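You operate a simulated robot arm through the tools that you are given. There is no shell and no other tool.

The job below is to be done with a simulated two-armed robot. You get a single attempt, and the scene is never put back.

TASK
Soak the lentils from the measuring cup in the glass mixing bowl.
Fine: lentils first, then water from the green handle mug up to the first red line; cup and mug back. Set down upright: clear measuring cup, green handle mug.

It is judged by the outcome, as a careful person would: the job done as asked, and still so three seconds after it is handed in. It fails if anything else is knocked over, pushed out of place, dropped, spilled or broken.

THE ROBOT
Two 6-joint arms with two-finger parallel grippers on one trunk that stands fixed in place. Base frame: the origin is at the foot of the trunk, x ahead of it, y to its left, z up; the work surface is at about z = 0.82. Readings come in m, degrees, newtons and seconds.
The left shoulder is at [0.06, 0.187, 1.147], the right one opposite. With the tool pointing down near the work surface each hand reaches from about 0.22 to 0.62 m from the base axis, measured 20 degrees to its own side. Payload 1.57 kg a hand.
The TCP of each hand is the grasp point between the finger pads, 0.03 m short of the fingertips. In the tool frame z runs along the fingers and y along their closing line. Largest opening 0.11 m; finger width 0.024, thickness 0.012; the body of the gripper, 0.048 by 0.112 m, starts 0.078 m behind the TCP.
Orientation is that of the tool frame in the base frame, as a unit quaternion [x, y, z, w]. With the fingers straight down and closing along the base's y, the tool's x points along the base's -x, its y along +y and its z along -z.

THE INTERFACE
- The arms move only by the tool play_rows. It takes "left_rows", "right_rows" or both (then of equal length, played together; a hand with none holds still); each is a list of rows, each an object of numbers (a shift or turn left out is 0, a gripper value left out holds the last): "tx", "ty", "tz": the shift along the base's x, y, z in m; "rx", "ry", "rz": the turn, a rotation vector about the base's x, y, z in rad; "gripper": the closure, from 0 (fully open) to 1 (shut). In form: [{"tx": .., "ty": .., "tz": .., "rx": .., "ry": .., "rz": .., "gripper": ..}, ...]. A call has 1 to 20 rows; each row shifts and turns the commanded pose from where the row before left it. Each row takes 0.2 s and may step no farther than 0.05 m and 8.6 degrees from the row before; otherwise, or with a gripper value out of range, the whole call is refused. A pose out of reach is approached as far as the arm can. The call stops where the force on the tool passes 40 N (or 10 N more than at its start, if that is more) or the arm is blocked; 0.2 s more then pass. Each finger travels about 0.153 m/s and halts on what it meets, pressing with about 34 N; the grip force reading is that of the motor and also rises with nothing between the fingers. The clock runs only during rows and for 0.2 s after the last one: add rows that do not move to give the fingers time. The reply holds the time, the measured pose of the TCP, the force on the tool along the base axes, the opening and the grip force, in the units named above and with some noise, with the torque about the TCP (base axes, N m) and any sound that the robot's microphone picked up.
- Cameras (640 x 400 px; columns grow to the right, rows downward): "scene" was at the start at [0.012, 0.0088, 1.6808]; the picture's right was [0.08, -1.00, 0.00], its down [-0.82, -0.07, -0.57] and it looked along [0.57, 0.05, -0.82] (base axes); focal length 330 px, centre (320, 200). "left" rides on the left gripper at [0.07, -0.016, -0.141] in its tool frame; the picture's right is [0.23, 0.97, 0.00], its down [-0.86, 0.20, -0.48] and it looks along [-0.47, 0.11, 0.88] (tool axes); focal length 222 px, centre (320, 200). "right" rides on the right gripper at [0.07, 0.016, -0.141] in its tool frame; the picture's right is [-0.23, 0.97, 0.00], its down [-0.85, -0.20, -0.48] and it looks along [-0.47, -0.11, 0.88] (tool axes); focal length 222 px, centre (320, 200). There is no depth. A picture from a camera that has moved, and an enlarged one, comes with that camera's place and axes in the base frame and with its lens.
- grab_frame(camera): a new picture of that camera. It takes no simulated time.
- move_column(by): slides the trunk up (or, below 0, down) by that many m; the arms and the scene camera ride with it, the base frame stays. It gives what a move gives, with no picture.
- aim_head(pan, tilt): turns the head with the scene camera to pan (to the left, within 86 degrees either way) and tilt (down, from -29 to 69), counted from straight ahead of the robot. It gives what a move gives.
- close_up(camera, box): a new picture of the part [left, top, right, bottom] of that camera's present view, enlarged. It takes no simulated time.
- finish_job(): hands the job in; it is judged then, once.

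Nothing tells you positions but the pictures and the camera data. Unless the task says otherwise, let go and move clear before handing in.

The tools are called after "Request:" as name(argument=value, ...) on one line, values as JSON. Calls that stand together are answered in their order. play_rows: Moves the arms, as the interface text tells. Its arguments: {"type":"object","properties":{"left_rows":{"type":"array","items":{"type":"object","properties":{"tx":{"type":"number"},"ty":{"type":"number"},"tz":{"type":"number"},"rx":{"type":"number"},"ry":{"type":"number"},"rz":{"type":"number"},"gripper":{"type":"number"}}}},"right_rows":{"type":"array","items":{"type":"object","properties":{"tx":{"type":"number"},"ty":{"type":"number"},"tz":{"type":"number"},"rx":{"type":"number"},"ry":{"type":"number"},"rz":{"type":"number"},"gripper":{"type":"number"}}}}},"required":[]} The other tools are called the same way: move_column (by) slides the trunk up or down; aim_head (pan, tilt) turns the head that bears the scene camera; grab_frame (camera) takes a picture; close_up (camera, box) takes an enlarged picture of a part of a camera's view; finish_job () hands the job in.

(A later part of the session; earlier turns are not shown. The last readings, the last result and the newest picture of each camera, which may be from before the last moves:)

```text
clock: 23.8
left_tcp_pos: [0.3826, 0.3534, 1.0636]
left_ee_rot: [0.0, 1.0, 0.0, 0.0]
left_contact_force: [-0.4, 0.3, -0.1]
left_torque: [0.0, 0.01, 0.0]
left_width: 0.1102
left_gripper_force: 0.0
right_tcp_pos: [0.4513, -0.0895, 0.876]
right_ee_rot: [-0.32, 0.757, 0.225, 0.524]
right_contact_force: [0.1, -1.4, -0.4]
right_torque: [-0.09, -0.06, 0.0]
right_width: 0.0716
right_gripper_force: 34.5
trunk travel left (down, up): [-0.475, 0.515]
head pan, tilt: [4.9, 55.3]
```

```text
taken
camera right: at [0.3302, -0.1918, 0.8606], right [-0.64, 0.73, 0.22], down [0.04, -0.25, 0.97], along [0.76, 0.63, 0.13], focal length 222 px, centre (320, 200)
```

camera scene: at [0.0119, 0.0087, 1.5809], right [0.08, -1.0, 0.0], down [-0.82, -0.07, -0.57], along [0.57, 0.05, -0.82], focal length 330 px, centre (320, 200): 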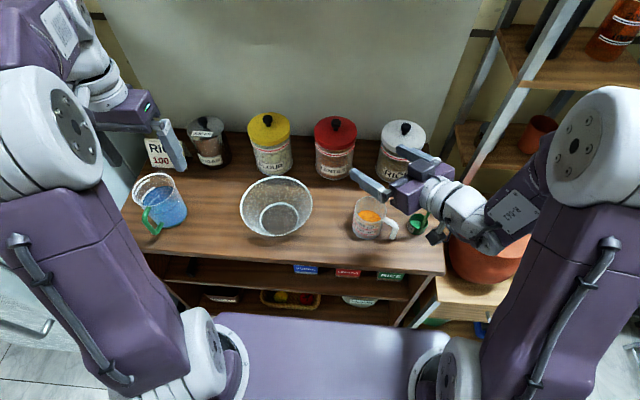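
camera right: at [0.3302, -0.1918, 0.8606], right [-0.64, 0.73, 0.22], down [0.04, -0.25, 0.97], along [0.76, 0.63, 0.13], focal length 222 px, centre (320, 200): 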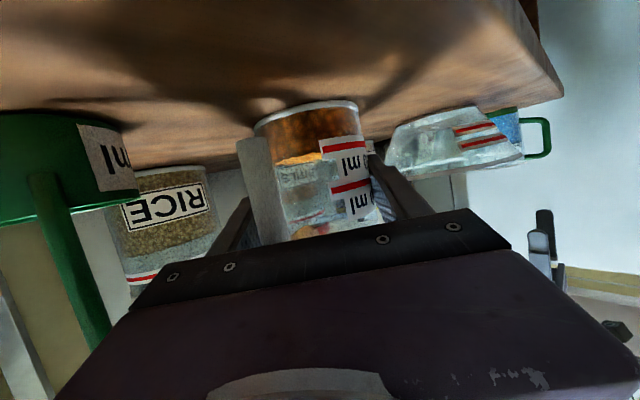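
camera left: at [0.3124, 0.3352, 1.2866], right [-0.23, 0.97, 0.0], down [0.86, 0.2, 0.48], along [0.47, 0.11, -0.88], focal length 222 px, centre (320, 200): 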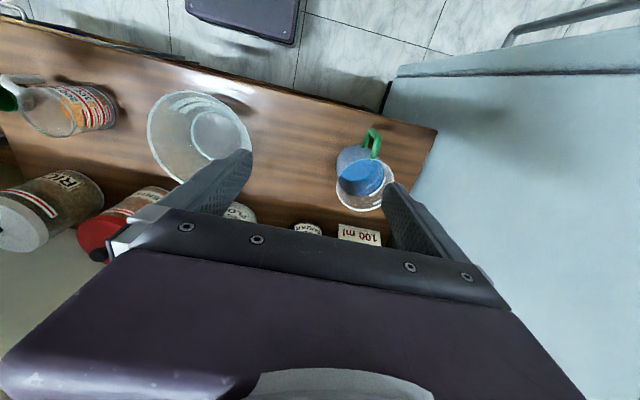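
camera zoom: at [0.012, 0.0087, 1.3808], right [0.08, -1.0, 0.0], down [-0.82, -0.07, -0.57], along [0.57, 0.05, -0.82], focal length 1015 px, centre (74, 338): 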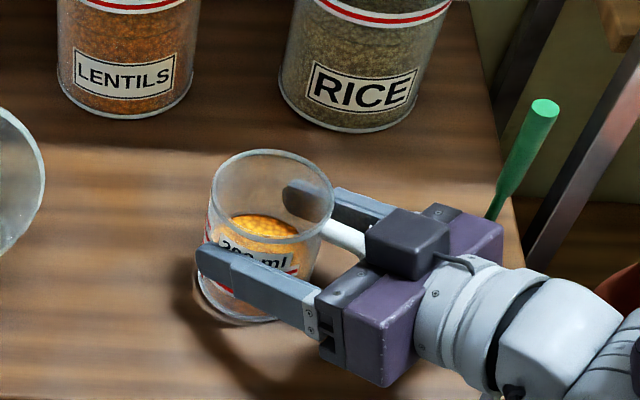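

The cup is gripped firmly (opening 71.6 mm, 34.5 N). I note the grasp pose (0.4513, -0.0895, 0.876) for putting it back. Now I lift it slightly, shift away from the scoop, then raise it.

Request:
play_rows(right_rows=[{"tz": 0.008}, {"tz": 0.012}, {"ty": 0.015, "tz": 0.005}, {"ty": 0.02}, {"ty": 0.01, "tz": 0.015}, {"tz": 0.025}, {"tz": 0.025}, {"tz": 0.02}, {"tz": 0.0}])

Request:
grab_frame(camera="scene")

Request:
grab_frame(camera="right")

```text
clock: 25.8
left_tcp_pos: [0.3827, 0.3528, 1.0639]
left_ee_rot: [-0.001, 1.0, 0.0, 0.0]
left_contact_force: [-0.3, -0.7, 0.2]
left_torque: [0.02, 0.04, 0.03]
left_width: 0.1098
left_gripper_force: 0.1
right_tcp_pos: [0.4503, -0.0454, 0.9858]
right_ee_rot: [-0.319, 0.757, 0.225, 0.524]
right_contact_force: [0.6, 0.7, -1.1]
right_torque: [0.02, -0.02, -0.01]
right_width: 0.072
right_gripper_force: 33.9
trunk travel left (down, up): [-0.475, 0.515]
head pan, tilt: [4.9, 55.3]
```

```text
taken
camera scene: at [0.0124, 0.0087, 1.3808], right [0.08, -1.0, 0.0], down [-0.82, -0.07, -0.57], along [0.57, 0.05, -0.82], focal length 330 px, centre (320, 200)
```

scene: 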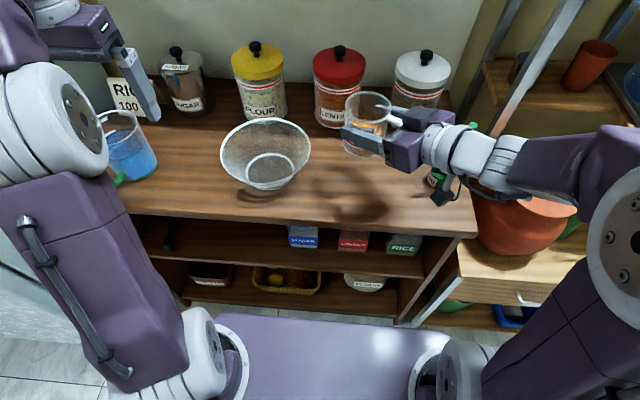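

```text
taken
camera right: at [0.33, -0.1475, 0.9707], right [-0.64, 0.73, 0.22], down [0.04, -0.25, 0.97], along [0.76, 0.63, 0.13], focal length 222 px, centre (320, 200)
```

right: 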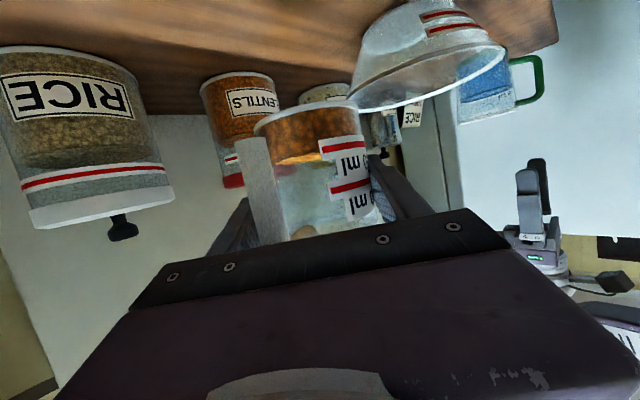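

The cup is lifted cleanly. I zoom on the bowl for an accurate position before bringing the cup over.

Request:
close_up(camera="scene", box=[200, 105, 328, 205])

Request:
close_up(camera="right", box=[330, 0, 520, 120])

Request:
grab_frame(camera="left")

```text
4.00 times, centred on (264, 155) of scene
camera zoom: at [0.0124, 0.0087, 1.3808], right [0.08, -1.0, 0.0], down [-0.82, -0.07, -0.57], along [0.57, 0.05, -0.82], focal length 1320 px, centre (544, 380)
```

zoom: 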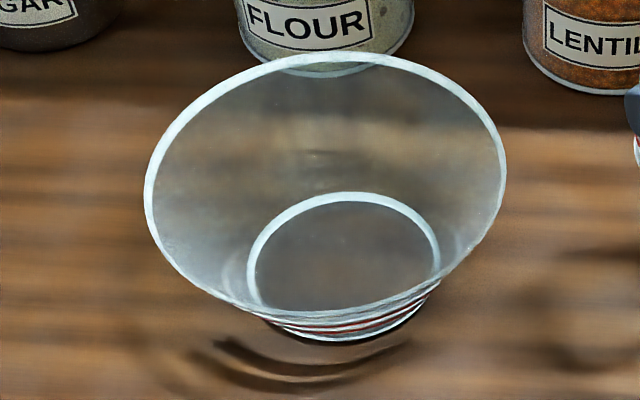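

```text
3.33 times, centred on (425, 60) of right
camera zoom: at [0.33, -0.1475, 0.9707], right [-0.64, 0.73, 0.22], down [0.04, -0.25, 0.97], along [0.76, 0.63, 0.13], focal length 740 px, centre (-30, 667)
```

zoom: 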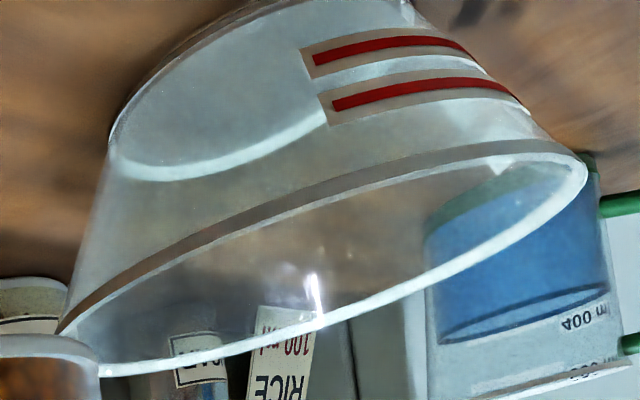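

```text
taken
camera left: at [0.3133, 0.3352, 1.2054], right [-0.23, 0.97, 0.0], down [0.86, 0.2, 0.48], along [0.47, 0.11, -0.88], focal length 222 px, centre (320, 200)
```

left: 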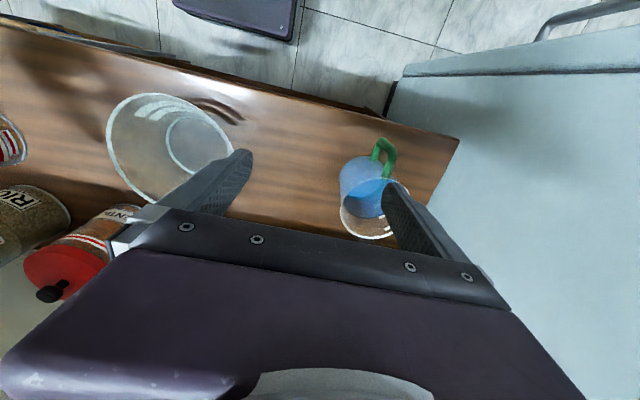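

Bowl axis is about (0.472, 0.160) with the rim at about z = 0.88. I carry the cup upright to just beside the bowl's centre line, keeping it above the rim.

Request:
play_rows(right_rows=[{"tx": 0.003, "ty": 0.015}, {"tx": 0.005, "ty": 0.026}, {"tx": 0.006, "ty": 0.03}, {"tx": 0.006, "ty": 0.03}, {"tx": 0.006, "ty": 0.03}, {"tx": 0.005, "ty": 0.026, "tz": -0.005}, {"tx": 0.004, "ty": 0.014, "tz": -0.01}, {"tz": -0.005}, {"tz": 0.0}])

Request:
grab_frame(camera="scene")

Request:
grab_frame(camera="right")

Request:
grab_frame(camera="left")

```text
clock: 27.8
left_tcp_pos: [0.3818, 0.3524, 1.0642]
left_ee_rot: [-0.001, 1.0, 0.001, 0.0]
left_contact_force: [-0.4, 0.7, 0.2]
left_torque: [0.01, -0.01, -0.01]
left_width: 0.1099
left_gripper_force: 0.0
right_tcp_pos: [0.4871, 0.1263, 0.9669]
right_ee_rot: [-0.319, 0.757, 0.224, 0.524]
right_contact_force: [0.6, -0.7, -2.1]
right_torque: [-0.01, 0.01, 0.04]
right_width: 0.0716
right_gripper_force: 34.1
trunk travel left (down, up): [-0.475, 0.515]
head pan, tilt: [4.9, 55.3]
```

```text
taken
camera scene: at [0.0122, 0.0089, 1.3808], right [0.08, -1.0, 0.0], down [-0.82, -0.07, -0.57], along [0.57, 0.05, -0.82], focal length 330 px, centre (320, 200)
```

scene: 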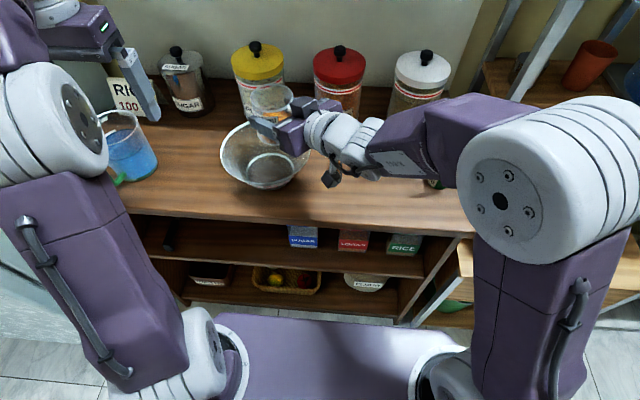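

```text
taken
camera right: at [0.3653, 0.0244, 0.9505], right [-0.64, 0.73, 0.22], down [0.04, -0.25, 0.97], along [0.76, 0.63, 0.13], focal length 222 px, centre (320, 200)
```

right: 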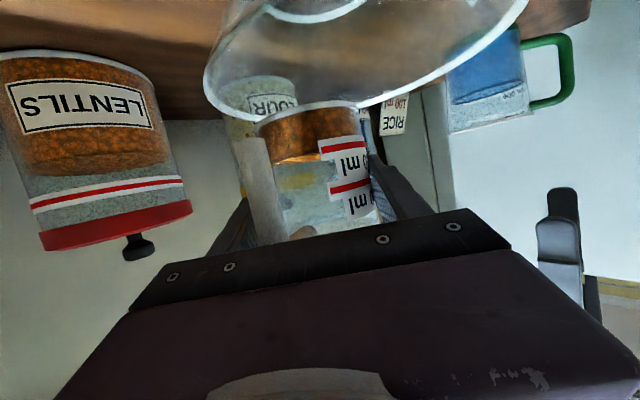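

```text
taken
camera left: at [0.3131, 0.3355, 1.2055], right [-0.23, 0.97, 0.0], down [0.86, 0.2, 0.48], along [0.47, 0.11, -0.88], focal length 222 px, centre (320, 200)
```

left: 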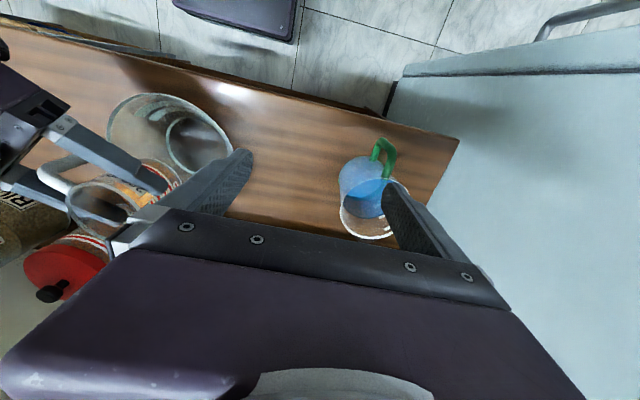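

The cup is upright over the bowl. I begin tilting it slowly toward the bowl's centre, about 40° first, to check that the wrist follows.

Request:
play_rows(right_rows=[{"rx": -0.0834, "ry": -0.0863}, {"rx": -0.0834, "ry": -0.0863}, {"rx": -0.0834, "ry": -0.0863}, {"rx": -0.0834, "ry": -0.0863}, {"rx": -0.0834, "ry": -0.0863}, {"rx": -0.0834, "ry": -0.0863}])

Request:
close_up(camera="scene", box=[200, 60, 400, 200])

Request:
grab_frame(camera="left")

```text
clock: 29.2
left_tcp_pos: [0.3822, 0.3516, 1.0645]
left_ee_rot: [0.001, 1.0, 0.0, 0.0]
left_contact_force: [-0.4, 0.9, -0.5]
left_torque: [0.0, 0.0, -0.01]
left_width: 0.1099
left_gripper_force: 0.1
right_tcp_pos: [0.5344, 0.0835, 1.0311]
right_ee_rot: [-0.458, 0.676, 0.03, 0.576]
right_contact_force: [0.1, -1.1, -1.8]
right_torque: [0.01, 0.03, 0.03]
right_width: 0.0695
right_gripper_force: 33.7
right hand out of reach, approached as far as the arm can: row 2, 3, 4, 5, 6
trunk travel left (down, up): [-0.475, 0.515]
head pan, tilt: [4.9, 55.3]
```

```text
2.86 times, centred on (300, 130) of scene
camera zoom: at [0.012, 0.0085, 1.3808], right [0.08, -1.0, 0.0], down [-0.82, -0.07, -0.57], along [0.57, 0.05, -0.82], focal length 943 px, centre (377, 400)
```

zoom: 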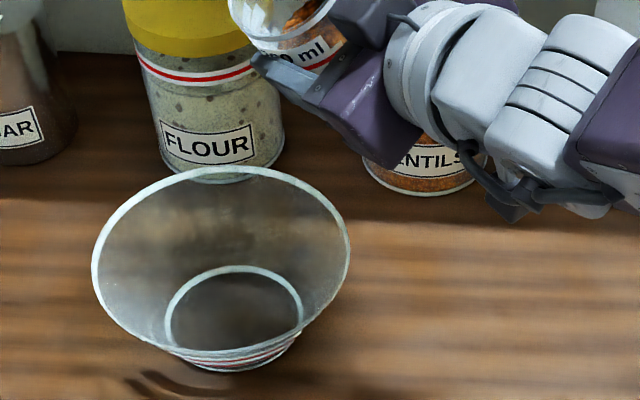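

```text
taken
camera left: at [0.313, 0.3351, 1.2056], right [-0.23, 0.97, 0.0], down [0.86, 0.2, 0.48], along [0.47, 0.11, -0.88], focal length 222 px, centre (320, 200)
```

left: 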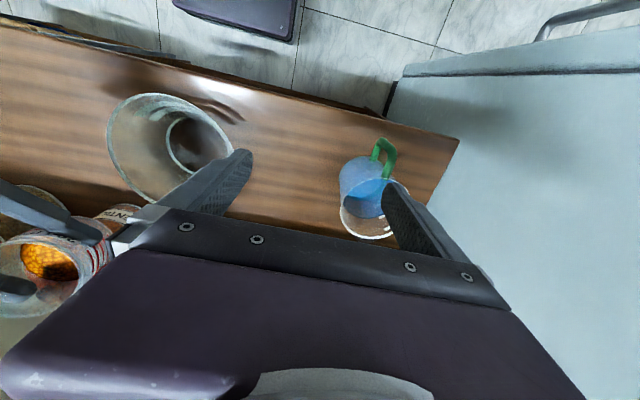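

Rolling at this yaw ran into the wrist's limit, and the arm drifted to (0.534, 0.084, 1.031). The cup is only about 30° tilted and nothing spilled. I bring it upright and pull it back, then turn the hand to point straight ahead, where the wrist has more freedom.

Request:
play_rows(right_rows=[{"rx": 0.0735, "ry": 0.0722, "tx": -0.005}, {"rx": 0.0735, "ry": 0.0722, "tx": -0.01, "ty": -0.003}, {"rx": 0.0735, "ry": 0.0722, "tx": -0.01, "ty": -0.003}, {"rx": 0.0735, "ry": 0.0722, "tx": -0.01, "ty": -0.003}, {"rx": 0.0735, "ry": 0.0722, "tx": -0.01, "ty": -0.003}, {"tx": 0.0}])

Request:
grab_frame(camera="scene")

```text
clock: 30.6
left_tcp_pos: [0.3826, 0.3521, 1.0635]
left_ee_rot: [0.0, 1.0, 0.001, 0.001]
left_contact_force: [0.5, 0.1, 0.1]
left_torque: [0.0, -0.02, -0.06]
left_width: 0.11
left_gripper_force: 0.0
right_tcp_pos: [0.4895, 0.0722, 1.0308]
right_ee_rot: [-0.328, 0.752, 0.229, 0.524]
right_contact_force: [0.5, 0.3, -1.8]
right_torque: [-0.02, 0.05, -0.01]
right_width: 0.0694
right_gripper_force: 34.0
trunk travel left (down, up): [-0.475, 0.515]
head pan, tilt: [4.9, 55.3]
```

```text
taken
camera scene: at [0.0123, 0.0089, 1.3808], right [0.08, -1.0, 0.0], down [-0.82, -0.07, -0.57], along [0.57, 0.05, -0.82], focal length 330 px, centre (320, 200)
```

scene: 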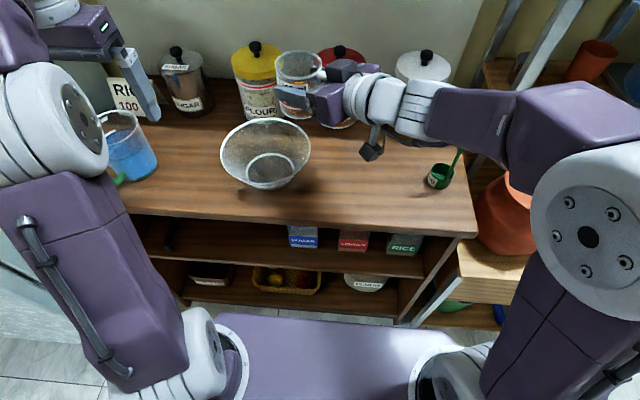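

The cup is upright again and nothing has spilled. I check the grip, as the opening went from 71.6 to 69.4 mm.

Request:
grab_frame(camera="right")

Request:
close_up(camera="scene", box=[250, 30, 410, 160])

```text
taken
camera right: at [0.3711, -0.0324, 1.0158], right [-0.66, 0.72, 0.21], down [0.04, -0.25, 0.97], along [0.75, 0.65, 0.13], focal length 222 px, centre (320, 200)
```

right: 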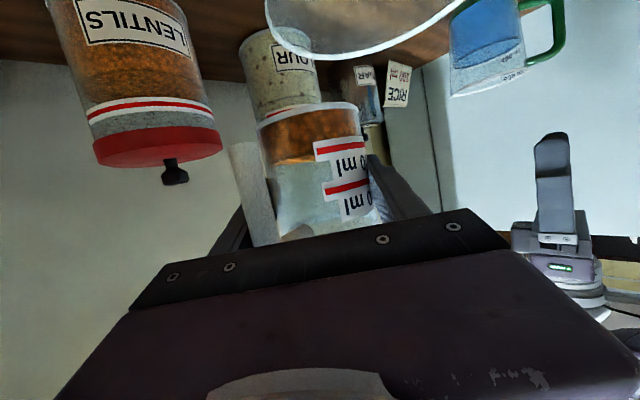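

```text
3.08 times, centred on (330, 95) of scene
camera zoom: at [0.0123, 0.0089, 1.3808], right [0.08, -1.0, 0.0], down [-0.82, -0.07, -0.57], along [0.57, 0.05, -0.82], focal length 1015 px, centre (289, 523)
```

zoom: 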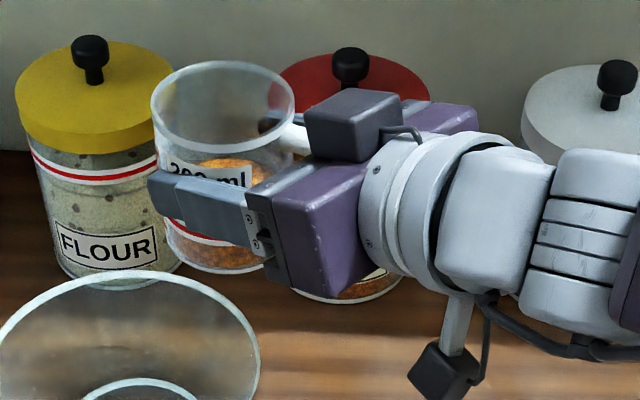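

The grip has only shifted by a couple of millimetres and is still firm. I yaw the hand to point almost straight ahead, keeping the cup upright, in slow steps.

Request:
play_rows(right_rows=[{"rz": -0.08}, {"rz": -0.08}, {"rz": -0.08}, {"rz": -0.08}, {"rz": -0.08}, {"rz": -0.08}, {"rz": -0.08}, {"rz": -0.08}, {"rz": -0.08}, {"rz": 0.0}])

Request:
grab_frame(camera="scene")

Request:
grab_frame(camera="right")

```text
clock: 32.8
left_tcp_pos: [0.3817, 0.3516, 1.0638]
left_ee_rot: [0.0, 1.0, -0.001, 0.0]
left_contact_force: [-0.3, -0.5, -0.4]
left_torque: [-0.01, -0.01, -0.01]
left_width: 0.1099
left_gripper_force: 0.1
right_tcp_pos: [0.4905, 0.0712, 1.0317]
right_ee_rot: [-0.237, 0.786, 0.165, 0.547]
right_contact_force: [-0.4, 0.5, -2.2]
right_torque: [0.01, 0.02, -0.01]
right_width: 0.0695
right_gripper_force: 34.2
right hand out of reach, approached as far as the arm can: row 4, 5, 6, 7, 8, 9
trunk travel left (down, up): [-0.475, 0.515]
head pan, tilt: [4.9, 55.3]
```

```text
taken
camera scene: at [0.0121, 0.0088, 1.3808], right [0.08, -1.0, 0.0], down [-0.82, -0.07, -0.57], along [0.57, 0.05, -0.82], focal length 330 px, centre (320, 200)
```

scene: 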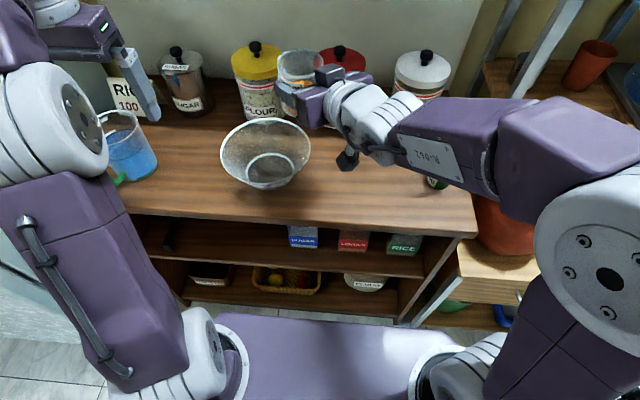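

```text
taken
camera right: at [0.3499, -0.0012, 1.0159], right [-0.47, 0.86, 0.21], down [-0.02, -0.25, 0.97], along [0.88, 0.45, 0.13], focal length 222 px, centre (320, 200)
```

right: 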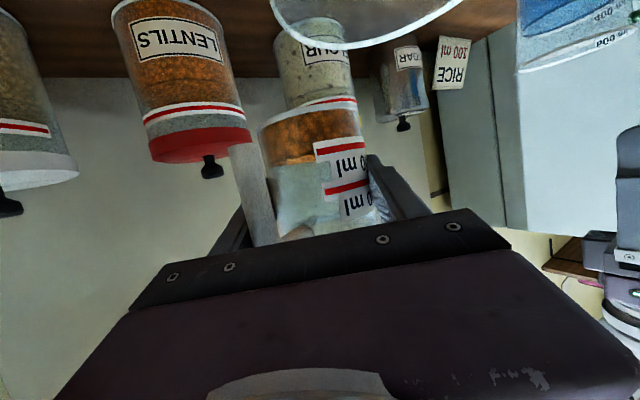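

The yaw also stopped at about 34°, which tells me the forearm-roll joint is at its limit there. A pure spin about the tool's own axis uses only the last joint and still tips the cup enough. I return to the earlier good orientation and go back over the bowl.

Request:
play_rows(right_rows=[{"rz": 0.07, "ty": 0.005}, {"rz": 0.07, "ty": 0.01}, {"rz": 0.077, "ty": 0.012}, {"ty": 0.012, "tz": -0.005}, {"ty": 0.012, "tz": -0.015}, {"ty": 0.011, "tz": -0.02}, {"tz": -0.02}, {"tz": -0.01}, {"tz": 0.0}])

Request:
close_up(camera="scene", box=[200, 60, 400, 200])

```text
clock: 34.8
left_tcp_pos: [0.3827, 0.3531, 1.0631]
left_ee_rot: [0.0, 1.0, 0.0, 0.0]
left_contact_force: [0.9, 0.1, -0.2]
left_torque: [0.01, -0.02, -0.03]
left_width: 0.11
left_gripper_force: 0.0
right_tcp_pos: [0.4907, 0.1347, 0.9622]
right_ee_rot: [-0.321, 0.755, 0.223, 0.526]
right_contact_force: [0.4, -0.5, -2.1]
right_torque: [-0.03, -0.01, -0.02]
right_width: 0.0693
right_gripper_force: 33.9
trunk travel left (down, up): [-0.475, 0.515]
head pan, tilt: [4.9, 55.3]
```

```text
2.86 times, centred on (300, 130) of scene
camera zoom: at [0.0121, 0.0088, 1.3808], right [0.08, -1.0, 0.0], down [-0.82, -0.07, -0.57], along [0.57, 0.05, -0.82], focal length 943 px, centre (377, 400)
```

zoom: 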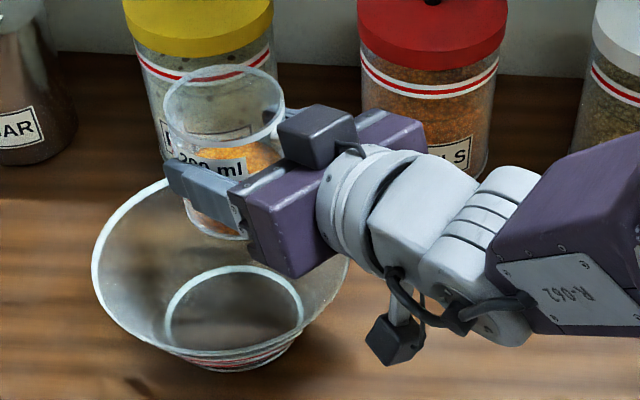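

The cup is upright over the bowl, with no reach warnings. I spin the hand about its own axis in small steps (about 23° first) and check that it follows.

Request:
play_rows(right_rows=[{"rx": -0.0651, "ry": -0.0674, "rz": 0.0346}, {"rx": -0.0651, "ry": -0.0674, "rz": 0.0346}, {"rx": -0.0651, "ry": -0.0674, "rz": 0.0346}, {"rx": -0.0651, "ry": -0.0674, "rz": 0.0346}])

Request:
close_up(camera="scene", box=[200, 60, 400, 200])

```text
clock: 35.8
left_tcp_pos: [0.3827, 0.3513, 1.0626]
left_ee_rot: [0.0, 1.0, 0.0, 0.0]
left_contact_force: [-0.4, 0.7, 0.7]
left_torque: [0.0, -0.01, 0.02]
left_width: 0.1101
left_gripper_force: 0.0
right_tcp_pos: [0.5015, 0.1276, 0.977]
right_ee_rot: [-0.466, 0.677, 0.116, 0.557]
right_contact_force: [0.7, 0.5, -1.6]
right_torque: [0.03, 0.05, -0.03]
right_width: 0.0698
right_gripper_force: 33.8
right hand out of reach, approached as far as the arm can: row 3, 4
trunk travel left (down, up): [-0.475, 0.515]
head pan, tilt: [4.9, 55.3]
```

```text
2.86 times, centred on (300, 130) of scene
camera zoom: at [0.0122, 0.0086, 1.3808], right [0.08, -1.0, 0.0], down [-0.82, -0.07, -0.57], along [0.57, 0.05, -0.82], focal length 943 px, centre (377, 400)
```

zoom: 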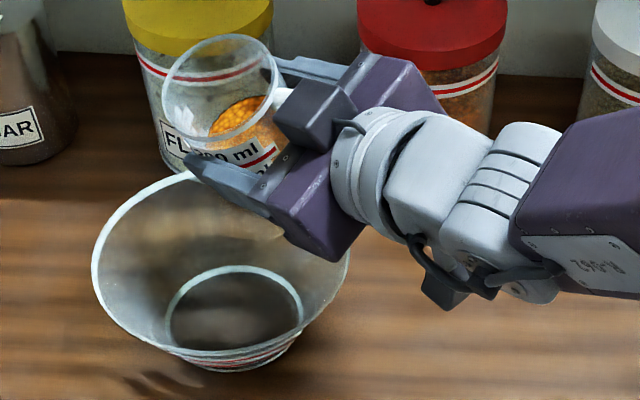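

The last rows were again out of reach: the hand rolled 23° but drifted by 1.5 cm. It's still safe and nothing spilled. To learn the real wrist limits without risking the lentils, I test roll ranges on the empty left hand, which mirrors the right.

Request:
play_rows(left_rows=[{"rz": 0.14}, {"rz": 0.14}, {"rz": 0.14}, {"rz": 0.14}, {"rz": 0.14}, {"rz": 0.14}, {"rz": 0.14}, {"rz": 0.14}, {"rz": 0.14}, {"rz": 0.14}, {"rz": 0.14}, {"rz": 0.14}])

```text
clock: 38.4
left_tcp_pos: [0.3832, 0.3533, 1.0619]
left_ee_rot: [0.745, -0.667, 0.0, 0.0]
left_contact_force: [-0.1, -0.1, 0.6]
left_torque: [-0.05, -0.01, -0.02]
left_width: 0.1099
left_gripper_force: 0.0
right_tcp_pos: [0.5007, 0.127, 0.9769]
right_ee_rot: [-0.466, 0.678, 0.117, 0.556]
right_contact_force: [0.1, 0.3, -1.3]
right_torque: [-0.02, 0.03, -0.01]
right_width: 0.0697
right_gripper_force: 34.3
trunk travel left (down, up): [-0.475, 0.515]
head pan, tilt: [4.9, 55.3]
```

Request:
play_rows(left_rows=[{"rz": 0.14}, {"rz": 0.14}, {"rz": 0.14}, {"rz": 0.14}, {"rz": 0.14}, {"rz": 0.14}, {"rz": 0.14}, {"rz": 0.14}, {"rz": 0.14}, {"rz": 0.14}])

```text
clock: 40.6
left_tcp_pos: [0.3837, 0.3531, 1.0637]
left_ee_rot: [1.0, -0.031, -0.001, 0.0]
left_contact_force: [0.1, 0.8, 1.0]
left_torque: [-0.02, 0.01, -0.02]
left_width: 0.1099
left_gripper_force: 0.0
right_tcp_pos: [0.5017, 0.1283, 0.9775]
right_ee_rot: [-0.466, 0.678, 0.116, 0.556]
right_contact_force: [-0.3, 0.0, -2.4]
right_torque: [0.0, 0.0, -0.02]
right_width: 0.0693
right_gripper_force: 33.8
trunk travel left (down, up): [-0.475, 0.515]
head pan, tilt: [4.9, 55.3]
```

Request:
play_rows(left_rows=[{"rz": -0.15}, {"rz": -0.15}, {"rz": -0.15}, {"rz": -0.15}, {"rz": -0.15}, {"rz": -0.15}, {"rz": -0.15}, {"rz": -0.15}, {"rz": -0.15}, {"rz": -0.15}, {"rz": -0.15}, {"rz": -0.15}, {"rz": -0.15}, {"rz": -0.15}, {"rz": -0.15}, {"rz": -0.15}, {"rz": -0.15}, {"rz": -0.15}, {"rz": -0.15}, {"rz": -0.15}])

Request:
play_rows(left_rows=[{"rz": -0.15}, {"rz": -0.15}, {"rz": -0.15}, {"rz": -0.15}, {"rz": -0.15}, {"rz": -0.15}, {"rz": -0.15}, {"rz": -0.15}, {"rz": -0.15}, {"rz": -0.15}, {"rz": -0.15}, {"rz": -0.15}])

```text
clock: 44.8
left_tcp_pos: [0.3827, 0.3508, 1.0641]
left_ee_rot: [-0.039, 0.999, 0.0, 0.001]
left_contact_force: [0.2, -0.1, -0.9]
left_torque: [0.0, -0.03, 0.0]
left_width: 0.11
left_gripper_force: 0.0
right_tcp_pos: [0.5006, 0.1278, 0.9763]
right_ee_rot: [-0.466, 0.677, 0.117, 0.557]
right_contact_force: [-0.2, -0.1, -0.8]
right_torque: [0.0, 0.04, 0.01]
right_width: 0.0693
right_gripper_force: 33.5
trunk travel left (down, up): [-0.475, 0.515]
head pan, tilt: [4.9, 55.3]
```

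```text
clock: 47.4
left_tcp_pos: [0.3828, 0.3513, 1.0635]
left_ee_rot: [0.758, 0.652, 0.0, 0.0]
left_contact_force: [-0.1, -1.0, -0.5]
left_torque: [0.01, 0.01, -0.02]
left_width: 0.1102
left_gripper_force: 0.0
right_tcp_pos: [0.5026, 0.128, 0.9771]
right_ee_rot: [-0.466, 0.678, 0.117, 0.557]
right_contact_force: [0.7, 0.0, -0.8]
right_torque: [0.0, 0.06, 0.02]
right_width: 0.0694
right_gripper_force: 34.1
trunk travel left (down, up): [-0.475, 0.515]
head pan, tilt: [4.9, 55.3]
```

The left wrist turns freely from -98° to +176°, so the last joint is not what limits me. I look at the right arm's shape with the head turned, to understand its joints.

Request:
aim_head(pan=-25, tilt=40)

Request:
grab_frame(camera="scene")

Request:
aim_head(pan=45, tilt=40)

Request:
grab_frame(camera="scene")

Request:
grab_frame(camera="left")

```text
clock: 48.4
left_tcp_pos: [0.3836, 0.3516, 1.0638]
left_ee_rot: [0.757, 0.654, 0.0, 0.0]
left_contact_force: [0.1, 0.9, -0.3]
left_torque: [0.01, -0.02, 0.01]
left_width: 0.1103
left_gripper_force: 0.0
right_tcp_pos: [0.5008, 0.1278, 0.9756]
right_ee_rot: [-0.466, 0.678, 0.117, 0.557]
right_contact_force: [0.7, 0.0, -1.8]
right_torque: [0.03, 0.01, 0.03]
right_width: 0.0694
right_gripper_force: 33.7
trunk travel left (down, up): [-0.475, 0.515]
head pan, tilt: [-25.0, 40.0]
```

```text
taken
camera scene: at [0.0177, -0.0331, 1.4018], right [-0.42, -0.91, 0.0], down [-0.58, 0.27, -0.77], along [0.69, -0.32, -0.64], focal length 330 px, centre (320, 200)
```

scene: 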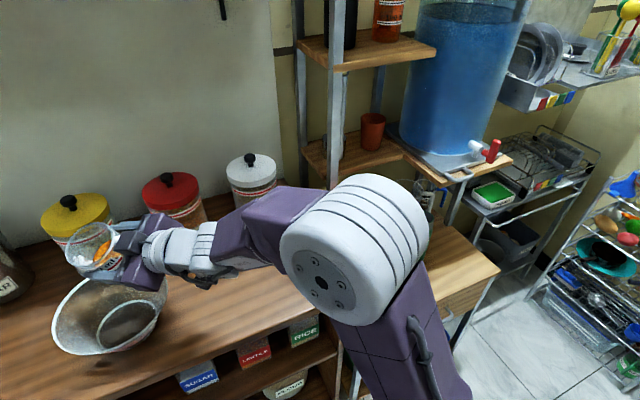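

```text
clock: 49.8
left_tcp_pos: [0.3828, 0.3528, 1.0628]
left_ee_rot: [0.758, 0.653, 0.0, -0.001]
left_contact_force: [0.2, -0.9, 0.0]
left_torque: [-0.01, 0.03, -0.01]
left_width: 0.1098
left_gripper_force: 0.1
right_tcp_pos: [0.5016, 0.1269, 0.976]
right_ee_rot: [-0.466, 0.678, 0.117, 0.557]
right_contact_force: [-0.2, 0.8, -1.6]
right_torque: [0.0, 0.04, -0.02]
right_width: 0.0694
right_gripper_force: 34.4
trunk travel left (down, up): [-0.475, 0.515]
head pan, tilt: [45.0, 40.0]
```

```text
taken
camera scene: at [0.0008, 0.0628, 1.4018], right [0.71, -0.71, 0.0], down [-0.46, -0.45, -0.77], along [0.54, 0.54, -0.64], focal length 330 px, centre (320, 200)
```

scene: 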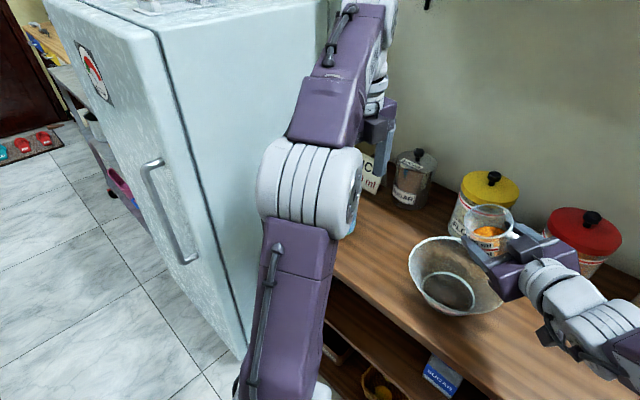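

```text
taken
camera left: at [0.3768, 0.423, 1.2054], right [1.0, 0.08, 0.0], down [0.07, -0.88, 0.48], along [0.04, -0.48, -0.88], focal length 222 px, centre (320, 200)
```

left: 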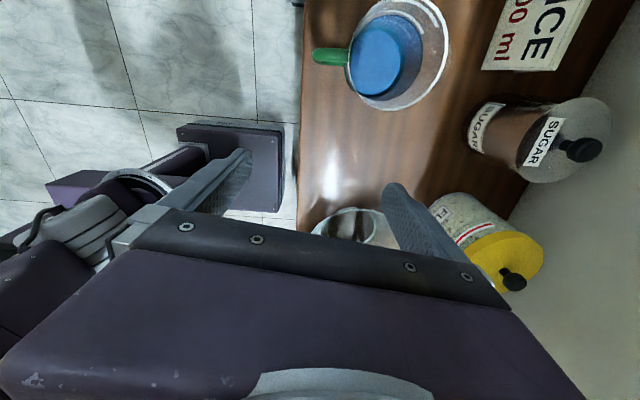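

The right arm is nearly straight from forearm to tool, which is the awkward wrist state. Lowering the trunk more will make the forearm slope upward and put the wrist in mid-range for level tool poses. First I bring the cup upright over the bowl and return the left hand to its original turn.

Request:
play_rows(right_rows=[{"rx": 0.0651, "ry": 0.0674, "rz": -0.0346}, {"rx": 0.0651, "ry": 0.0674, "rz": -0.0346}, {"rx": 0.0651, "ry": 0.0674, "rz": -0.0346}, {"rx": 0.0651, "ry": 0.0674, "rz": -0.0346}, {"tx": -0.005, "tz": 0.01}, {"tx": -0.005, "tz": 0.02}, {"tz": 0.02}, {"tz": 0.02}, {"tz": 0.02}, {"tz": 0.0}, {"tz": 0.0}, {"tz": 0.0}], left_rows=[{"rz": 0.143}, {"rz": 0.143}, {"rz": 0.143}, {"rz": 0.143}, {"rz": 0.143}, {"rz": 0.143}, {"rz": 0.143}, {"rz": 0.143}, {"rz": 0.143}, {"rz": 0.143}, {"rz": 0.143}, {"rz": 0.143}])

Request:
aim_head(pan=0, tilt=50)

Request:
grab_frame(camera="scene")

```text
clock: 52.4
left_tcp_pos: [0.3823, 0.3509, 1.0619]
left_ee_rot: [0.0, 1.0, 0.0, 0.0]
left_contact_force: [0.0, 0.5, 0.2]
left_torque: [-0.03, 0.0, 0.01]
left_width: 0.1102
left_gripper_force: 0.1
right_tcp_pos: [0.4921, 0.1271, 1.067]
right_ee_rot: [-0.321, 0.755, 0.223, 0.526]
right_contact_force: [0.0, -0.6, -1.5]
right_torque: [0.02, 0.01, 0.02]
right_width: 0.0692
right_gripper_force: 34.0
trunk travel left (down, up): [-0.475, 0.515]
head pan, tilt: [45.0, 40.0]
```

```text
clock: 53.5
left_tcp_pos: [0.3835, 0.3523, 1.064]
left_ee_rot: [0.002, 1.0, -0.001, 0.0]
left_contact_force: [-0.2, 1.2, -0.4]
left_torque: [0.01, 0.01, 0.01]
left_width: 0.1101
left_gripper_force: 0.0
right_tcp_pos: [0.4913, 0.1274, 1.0662]
right_ee_rot: [-0.321, 0.755, 0.223, 0.526]
right_contact_force: [-0.1, -0.3, -0.5]
right_torque: [0.0, 0.01, 0.0]
right_width: 0.0695
right_gripper_force: 34.6
trunk travel left (down, up): [-0.475, 0.515]
head pan, tilt: [0.0, 50.0]
```

```text
taken
camera scene: at [0.0176, 0.0028, 1.3877], right [0.0, -1.0, 0.0], down [-0.77, 0.0, -0.64], along [0.64, 0.0, -0.77], focal length 330 px, centre (320, 200)
```

scene: 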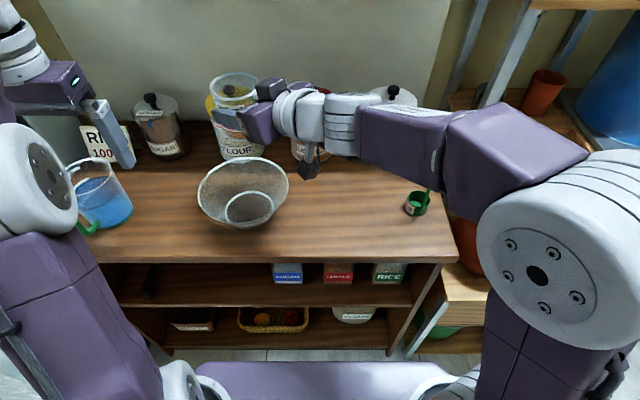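

Everything is in place and the bowl is untouched. I raise both hands, then lower the trunk, in steps, keeping the cup over the bowl.

Request:
play_rows(right_rows=[{"tz": 0.02}, {"tz": 0.03}, {"tz": 0.03}, {"tz": 0.02}], left_rows=[{"tz": 0.04}, {"tz": 0.04}, {"tz": 0.04}, {"tz": 0.0}])

Request:
move_column(by=-0.1)

Request:
play_rows(right_rows=[{"tz": 0.02}, {"tz": 0.03}, {"tz": 0.03}, {"tz": 0.02}], left_rows=[{"tz": 0.03}, {"tz": 0.03}, {"tz": 0.04}, {"tz": 0.0}])

Request:
grab_frame(camera="scene")

```text
clock: 54.5
left_tcp_pos: [0.3509, 0.3348, 1.1063]
left_ee_rot: [0.002, 1.0, 0.001, 0.001]
left_contact_force: [0.6, -0.4, 0.1]
left_torque: [-0.01, 0.0, 0.01]
left_width: 0.1099
left_gripper_force: 0.0
left hand out of reach, approached as far as the arm can: row 1, 2, 3
right_tcp_pos: [0.4926, 0.1268, 1.1673]
right_ee_rot: [-0.32, 0.756, 0.222, 0.526]
right_contact_force: [-0.7, -0.2, -1.2]
right_torque: [-0.02, 0.0, 0.02]
right_width: 0.0693
right_gripper_force: 33.9
trunk travel left (down, up): [-0.475, 0.515]
head pan, tilt: [0.0, 50.0]
```

```text
clock: 55.8
left_tcp_pos: [0.3504, 0.3362, 1.0054]
left_ee_rot: [0.002, 1.0, 0.001, 0.002]
left_contact_force: [-0.3, -0.4, -0.2]
left_torque: [-0.02, 0.03, 0.03]
left_width: 0.11
left_gripper_force: 0.0
right_tcp_pos: [0.4908, 0.1263, 1.0664]
right_ee_rot: [-0.321, 0.755, 0.223, 0.527]
right_contact_force: [0.6, -0.5, -1.2]
right_torque: [-0.01, -0.02, -0.02]
right_width: 0.0694
right_gripper_force: 33.3
trunk travel left (down, up): [-0.375, 0.615]
head pan, tilt: [0.0, 50.0]
```

```text
clock: 56.8
left_tcp_pos: [0.3354, 0.3265, 1.0133]
left_ee_rot: [0.002, 1.0, 0.0, 0.002]
left_contact_force: [-0.3, 0.9, -0.2]
left_torque: [0.0, -0.01, 0.03]
left_width: 0.1099
left_gripper_force: 0.0
left hand out of reach, approached as far as the arm can: row 1, 2, 3
right_tcp_pos: [0.4913, 0.1266, 1.1658]
right_ee_rot: [-0.322, 0.756, 0.224, 0.525]
right_contact_force: [-0.2, -0.4, -1.2]
right_torque: [-0.01, 0.04, 0.0]
right_width: 0.0694
right_gripper_force: 33.9
trunk travel left (down, up): [-0.375, 0.615]
head pan, tilt: [0.0, 50.0]
```

```text
taken
camera scene: at [0.0177, 0.0029, 1.2876], right [0.0, -1.0, 0.0], down [-0.77, 0.0, -0.64], along [0.64, 0.0, -0.77], focal length 330 px, centre (320, 200)
```

scene: 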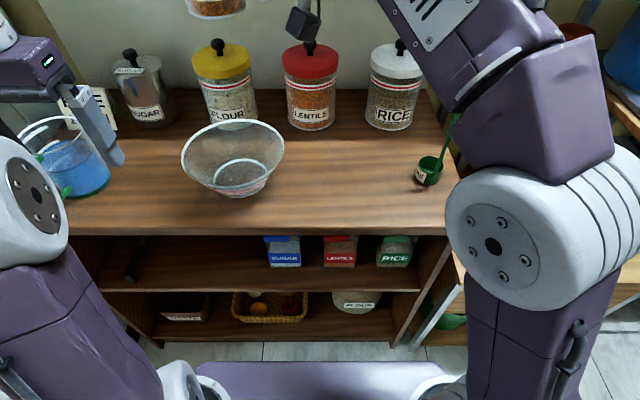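

The right forearm now points upward, as wanted. The left hand, pointing straight down, can't follow this low-trunk posture, so I tilt it forward to a level-ish pose before lowering further.

Request:
play_rows(left_rows=[{"ry": -0.13, "tx": 0.005, "tz": 0.005}, {"ry": -0.13, "tx": 0.01, "tz": 0.01}, {"ry": -0.13, "tx": 0.01, "tz": 0.01}, {"ry": -0.13, "tx": 0.01, "tz": 0.01}, {"ry": -0.13, "tx": 0.01, "tz": 0.015}, {"ry": -0.13, "tx": 0.01, "tz": 0.02}, {"ry": -0.13, "tx": 0.01, "tz": 0.02}, {"ry": -0.13, "tx": 0.01, "tz": 0.02}])

Request:
grab_frame(camera="scene")

```text
clock: 58.6
left_tcp_pos: [0.4098, 0.3269, 1.1256]
left_ee_rot: [0.001, 0.867, 0.001, 0.499]
left_contact_force: [-0.6, -0.6, -0.2]
left_torque: [0.02, -0.01, 0.0]
left_width: 0.11
left_gripper_force: 0.0
right_tcp_pos: [0.4909, 0.126, 1.166]
right_ee_rot: [-0.321, 0.755, 0.223, 0.526]
right_contact_force: [-0.7, 0.4, -2.0]
right_torque: [0.0, 0.01, 0.04]
right_width: 0.0694
right_gripper_force: 34.1
trunk travel left (down, up): [-0.375, 0.615]
head pan, tilt: [0.0, 50.0]
```

```text
taken
camera scene: at [0.0174, 0.0026, 1.2877], right [0.0, -1.0, 0.0], down [-0.77, 0.0, -0.64], along [0.64, 0.0, -0.77], focal length 330 px, centre (320, 200)
```

scene: 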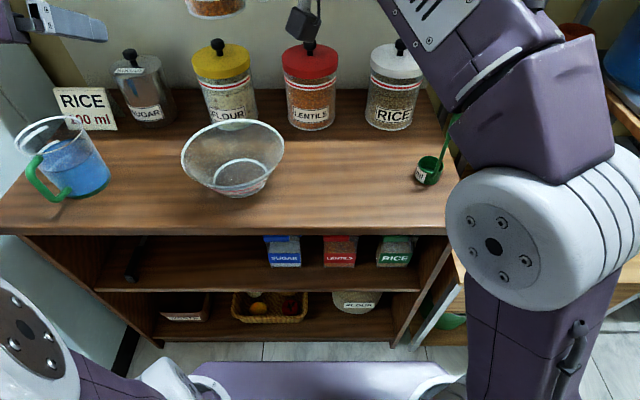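

Both arms are in good postures now. I test the full pouring spin on the empty left hand first (about 128°) to see whether this posture allows it.

Request:
play_rows(left_rows=[{"rx": 0.1212, "rz": -0.07}, {"rx": 0.1212, "rz": -0.07}, {"rx": 0.1212, "rz": -0.07}, {"rx": 0.1212, "rz": -0.07}, {"rx": 0.1212, "rz": -0.07}, {"rx": 0.1212, "rz": -0.07}, {"rx": 0.1212, "rz": -0.07}, {"rx": 0.1212, "rz": -0.07}, {"rx": 0.1212, "rz": -0.07}, {"rx": 0.1212, "rz": -0.07}, {"rx": 0.1212, "rz": -0.07}, {"rx": 0.1212, "rz": -0.07}, {"rx": 0.1212, "rz": -0.07}, {"rx": 0.1212, "rz": -0.07}, {"rx": 0.1212, "rz": -0.07}, {"rx": 0.1212, "rz": -0.07}])

```text
clock: 62.0
left_tcp_pos: [0.4149, 0.3187, 1.1306]
left_ee_rot: [0.78, 0.377, 0.451, 0.215]
left_contact_force: [0.8, 0.2, -0.5]
left_torque: [0.02, -0.01, 0.03]
left_width: 0.1102
left_gripper_force: 0.0
left hand out of reach, approached as far as the arm can: row 16
right_tcp_pos: [0.4923, 0.126, 1.1663]
right_ee_rot: [-0.321, 0.756, 0.223, 0.526]
right_contact_force: [0.6, -0.1, -1.1]
right_torque: [0.03, 0.02, 0.05]
right_width: 0.0695
right_gripper_force: 33.4
trunk travel left (down, up): [-0.375, 0.615]
head pan, tilt: [0.0, 50.0]
```

The left wrist can spin 120° before its limit in this posture, and by mirror symmetry the right has roughly 136° from its pose, enough to pour. I spin the left hand back, then lower the trunk 0.2 m so the cup comes to pouring height over the bowl.

Request:
play_rows(left_rows=[{"rx": -0.1212, "rz": 0.07}, {"rx": -0.1212, "rz": 0.07}, {"rx": -0.1212, "rz": 0.07}, {"rx": -0.1212, "rz": 0.07}, {"rx": -0.1212, "rz": 0.07}, {"rx": -0.1212, "rz": 0.07}, {"rx": -0.1212, "rz": 0.07}, {"rx": -0.1212, "rz": 0.07}, {"rx": -0.1212, "rz": 0.07}, {"rx": -0.1212, "rz": 0.07}, {"rx": -0.1212, "rz": 0.07}, {"rx": -0.1212, "rz": 0.07}, {"rx": -0.1212, "rz": 0.07}, {"rx": -0.1212, "rz": 0.07}, {"rx": -0.1212, "rz": 0.07, "ty": 0.01, "tz": 0.02}, {"ty": 0.01, "tz": 0.03}, {"ty": 0.01, "tz": 0.03}])

Request:
move_column(by=-0.1)

Request:
grab_frame(camera="scene")

```text
clock: 65.6
left_tcp_pos: [0.4152, 0.3514, 1.2095]
left_ee_rot: [0.06, 0.865, 0.035, 0.496]
left_contact_force: [0.3, 0.0, 0.3]
left_torque: [0.0, 0.03, -0.04]
left_width: 0.11
left_gripper_force: 0.0
right_tcp_pos: [0.4922, 0.1271, 1.1658]
right_ee_rot: [-0.321, 0.756, 0.222, 0.526]
right_contact_force: [-0.3, 0.6, -2.2]
right_torque: [-0.04, 0.0, 0.0]
right_width: 0.0695
right_gripper_force: 34.2
trunk travel left (down, up): [-0.375, 0.615]
head pan, tilt: [0.0, 50.0]
```

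```text
clock: 66.9
left_tcp_pos: [0.415, 0.3505, 1.1099]
left_ee_rot: [0.062, 0.865, 0.037, 0.497]
left_contact_force: [-0.5, -0.1, 0.7]
left_torque: [0.02, 0.0, 0.02]
left_width: 0.1099
left_gripper_force: 0.0
right_tcp_pos: [0.4916, 0.1264, 1.0662]
right_ee_rot: [-0.32, 0.756, 0.222, 0.526]
right_contact_force: [-0.2, -0.2, -0.9]
right_torque: [-0.01, 0.04, 0.01]
right_width: 0.0694
right_gripper_force: 34.0
trunk travel left (down, up): [-0.275, 0.715]
head pan, tilt: [0.0, 50.0]
```

```text
taken
camera scene: at [0.0174, 0.0026, 1.1877], right [0.0, -1.0, 0.0], down [-0.77, 0.0, -0.64], along [0.64, 0.0, -0.77], focal length 330 px, centre (320, 200)
```

scene: 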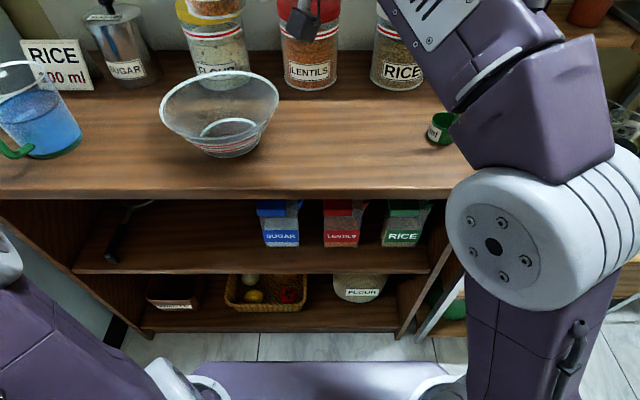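

Clearances look fine: the elbow is in front of the table edge and above it the forearm rises. I lower the trunk 5 cm more and the cup 5 cm by the arm to reach pouring height.

Request:
move_column(by=-0.05)

Request:
play_rows(right_rows=[{"tz": -0.015, "ty": 0.002}, {"tz": -0.02, "ty": 0.002}, {"tz": -0.015, "ty": 0.002}, {"tz": 0.0}])

Request:
aim_head(pan=5, tilt=38)

Request:
grab_frame(camera="scene")

Request:
grab_frame(camera="left")

```text
clock: 67.9
left_tcp_pos: [0.4147, 0.3501, 1.0608]
left_ee_rot: [0.062, 0.864, 0.036, 0.498]
left_contact_force: [-0.1, -0.3, -0.4]
left_torque: [-0.01, 0.0, 0.02]
left_width: 0.11
left_gripper_force: 0.0
right_tcp_pos: [0.4914, 0.1257, 1.017]
right_ee_rot: [-0.32, 0.755, 0.223, 0.527]
right_contact_force: [0.2, 0.0, -1.9]
right_torque: [0.0, -0.01, 0.01]
right_width: 0.0695
right_gripper_force: 34.2
trunk travel left (down, up): [-0.225, 0.765]
head pan, tilt: [0.0, 50.0]
```

```text
clock: 68.9
left_tcp_pos: [0.4144, 0.3505, 1.0606]
left_ee_rot: [0.061, 0.865, 0.036, 0.497]
left_contact_force: [-0.8, -0.7, 0.1]
left_torque: [-0.02, -0.01, 0.02]
left_width: 0.1099
left_gripper_force: 0.1
right_tcp_pos: [0.4922, 0.1325, 0.9675]
right_ee_rot: [-0.321, 0.755, 0.224, 0.527]
right_contact_force: [-0.4, 0.4, -0.7]
right_torque: [-0.01, -0.02, -0.01]
right_width: 0.0691
right_gripper_force: 34.3
trunk travel left (down, up): [-0.225, 0.765]
head pan, tilt: [0.0, 50.0]
```

```text
clock: 69.6
left_tcp_pos: [0.4139, 0.3504, 1.0602]
left_ee_rot: [0.063, 0.865, 0.036, 0.497]
left_contact_force: [-0.3, 0.5, -0.3]
left_torque: [0.04, -0.01, -0.03]
left_width: 0.1102
left_gripper_force: 0.1
right_tcp_pos: [0.4915, 0.1323, 0.967]
right_ee_rot: [-0.321, 0.756, 0.223, 0.526]
right_contact_force: [0.2, 1.0, -1.4]
right_torque: [0.01, 0.0, 0.01]
right_width: 0.0692
right_gripper_force: 33.9
trunk travel left (down, up): [-0.225, 0.765]
head pan, tilt: [5.0, 38.0]
```

```text
taken
camera scene: at [0.0265, 0.0102, 1.1548], right [0.09, -1.0, 0.0], down [-0.61, -0.05, -0.79], along [0.78, 0.07, -0.62], focal length 330 px, centre (320, 200)
```

scene: 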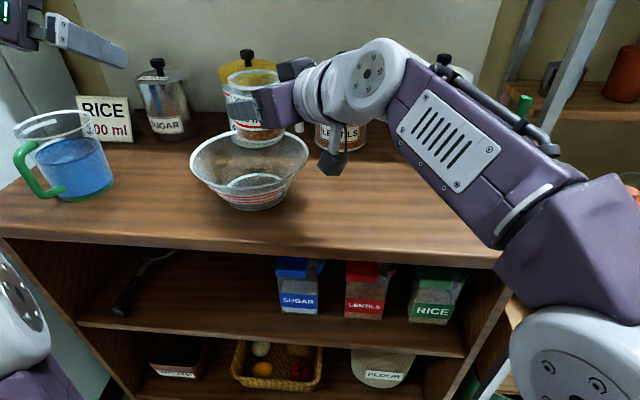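

```text
taken
camera left: at [0.2562, 0.3432, 1.0707], right [-0.04, 1.0, -0.07], down [0.03, 0.07, 1.0], along [1.0, 0.04, -0.03], focal length 222 px, centre (320, 200)
```

left: 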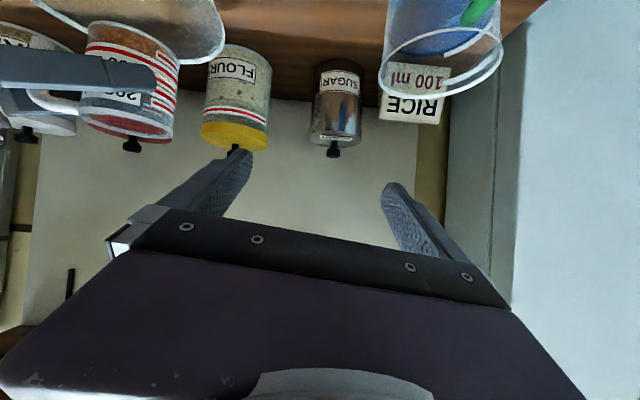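

This is a much better posture and view: the bowl and its red lines are visible from the head camera. I enlarge the bowl to measure it before pouring.

Request:
close_up(camera="scene", box=[180, 110, 330, 220])

Request:
close_up(camera="scene", box=[0, 90, 150, 220])

```text
3.64 times, centred on (255, 165) of scene
camera zoom: at [0.0265, 0.0102, 1.1548], right [0.09, -1.0, 0.0], down [-0.61, -0.05, -0.79], along [0.78, 0.07, -0.62], focal length 1200 px, centre (556, 327)
```

zoom: 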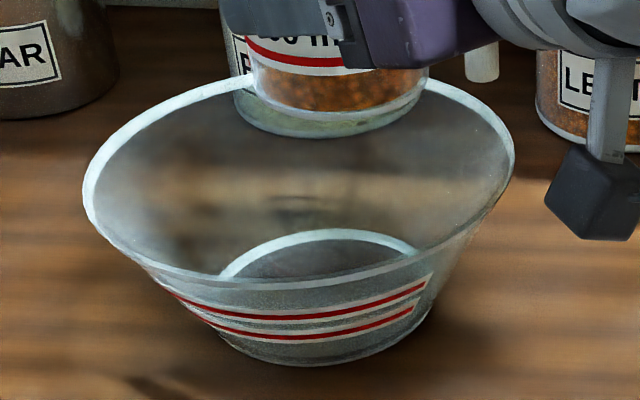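

```text
3.08 times, centred on (75, 155) of scene
camera zoom: at [0.0265, 0.0102, 1.1548], right [0.09, -1.0, 0.0], down [-0.61, -0.05, -0.79], along [0.78, 0.07, -0.62], focal length 1015 px, centre (1074, 338)
```

zoom: 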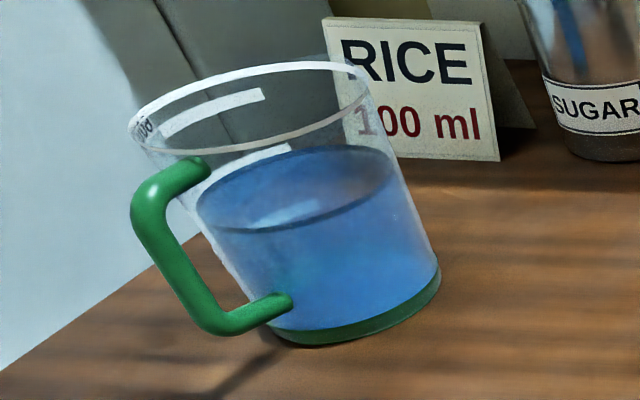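

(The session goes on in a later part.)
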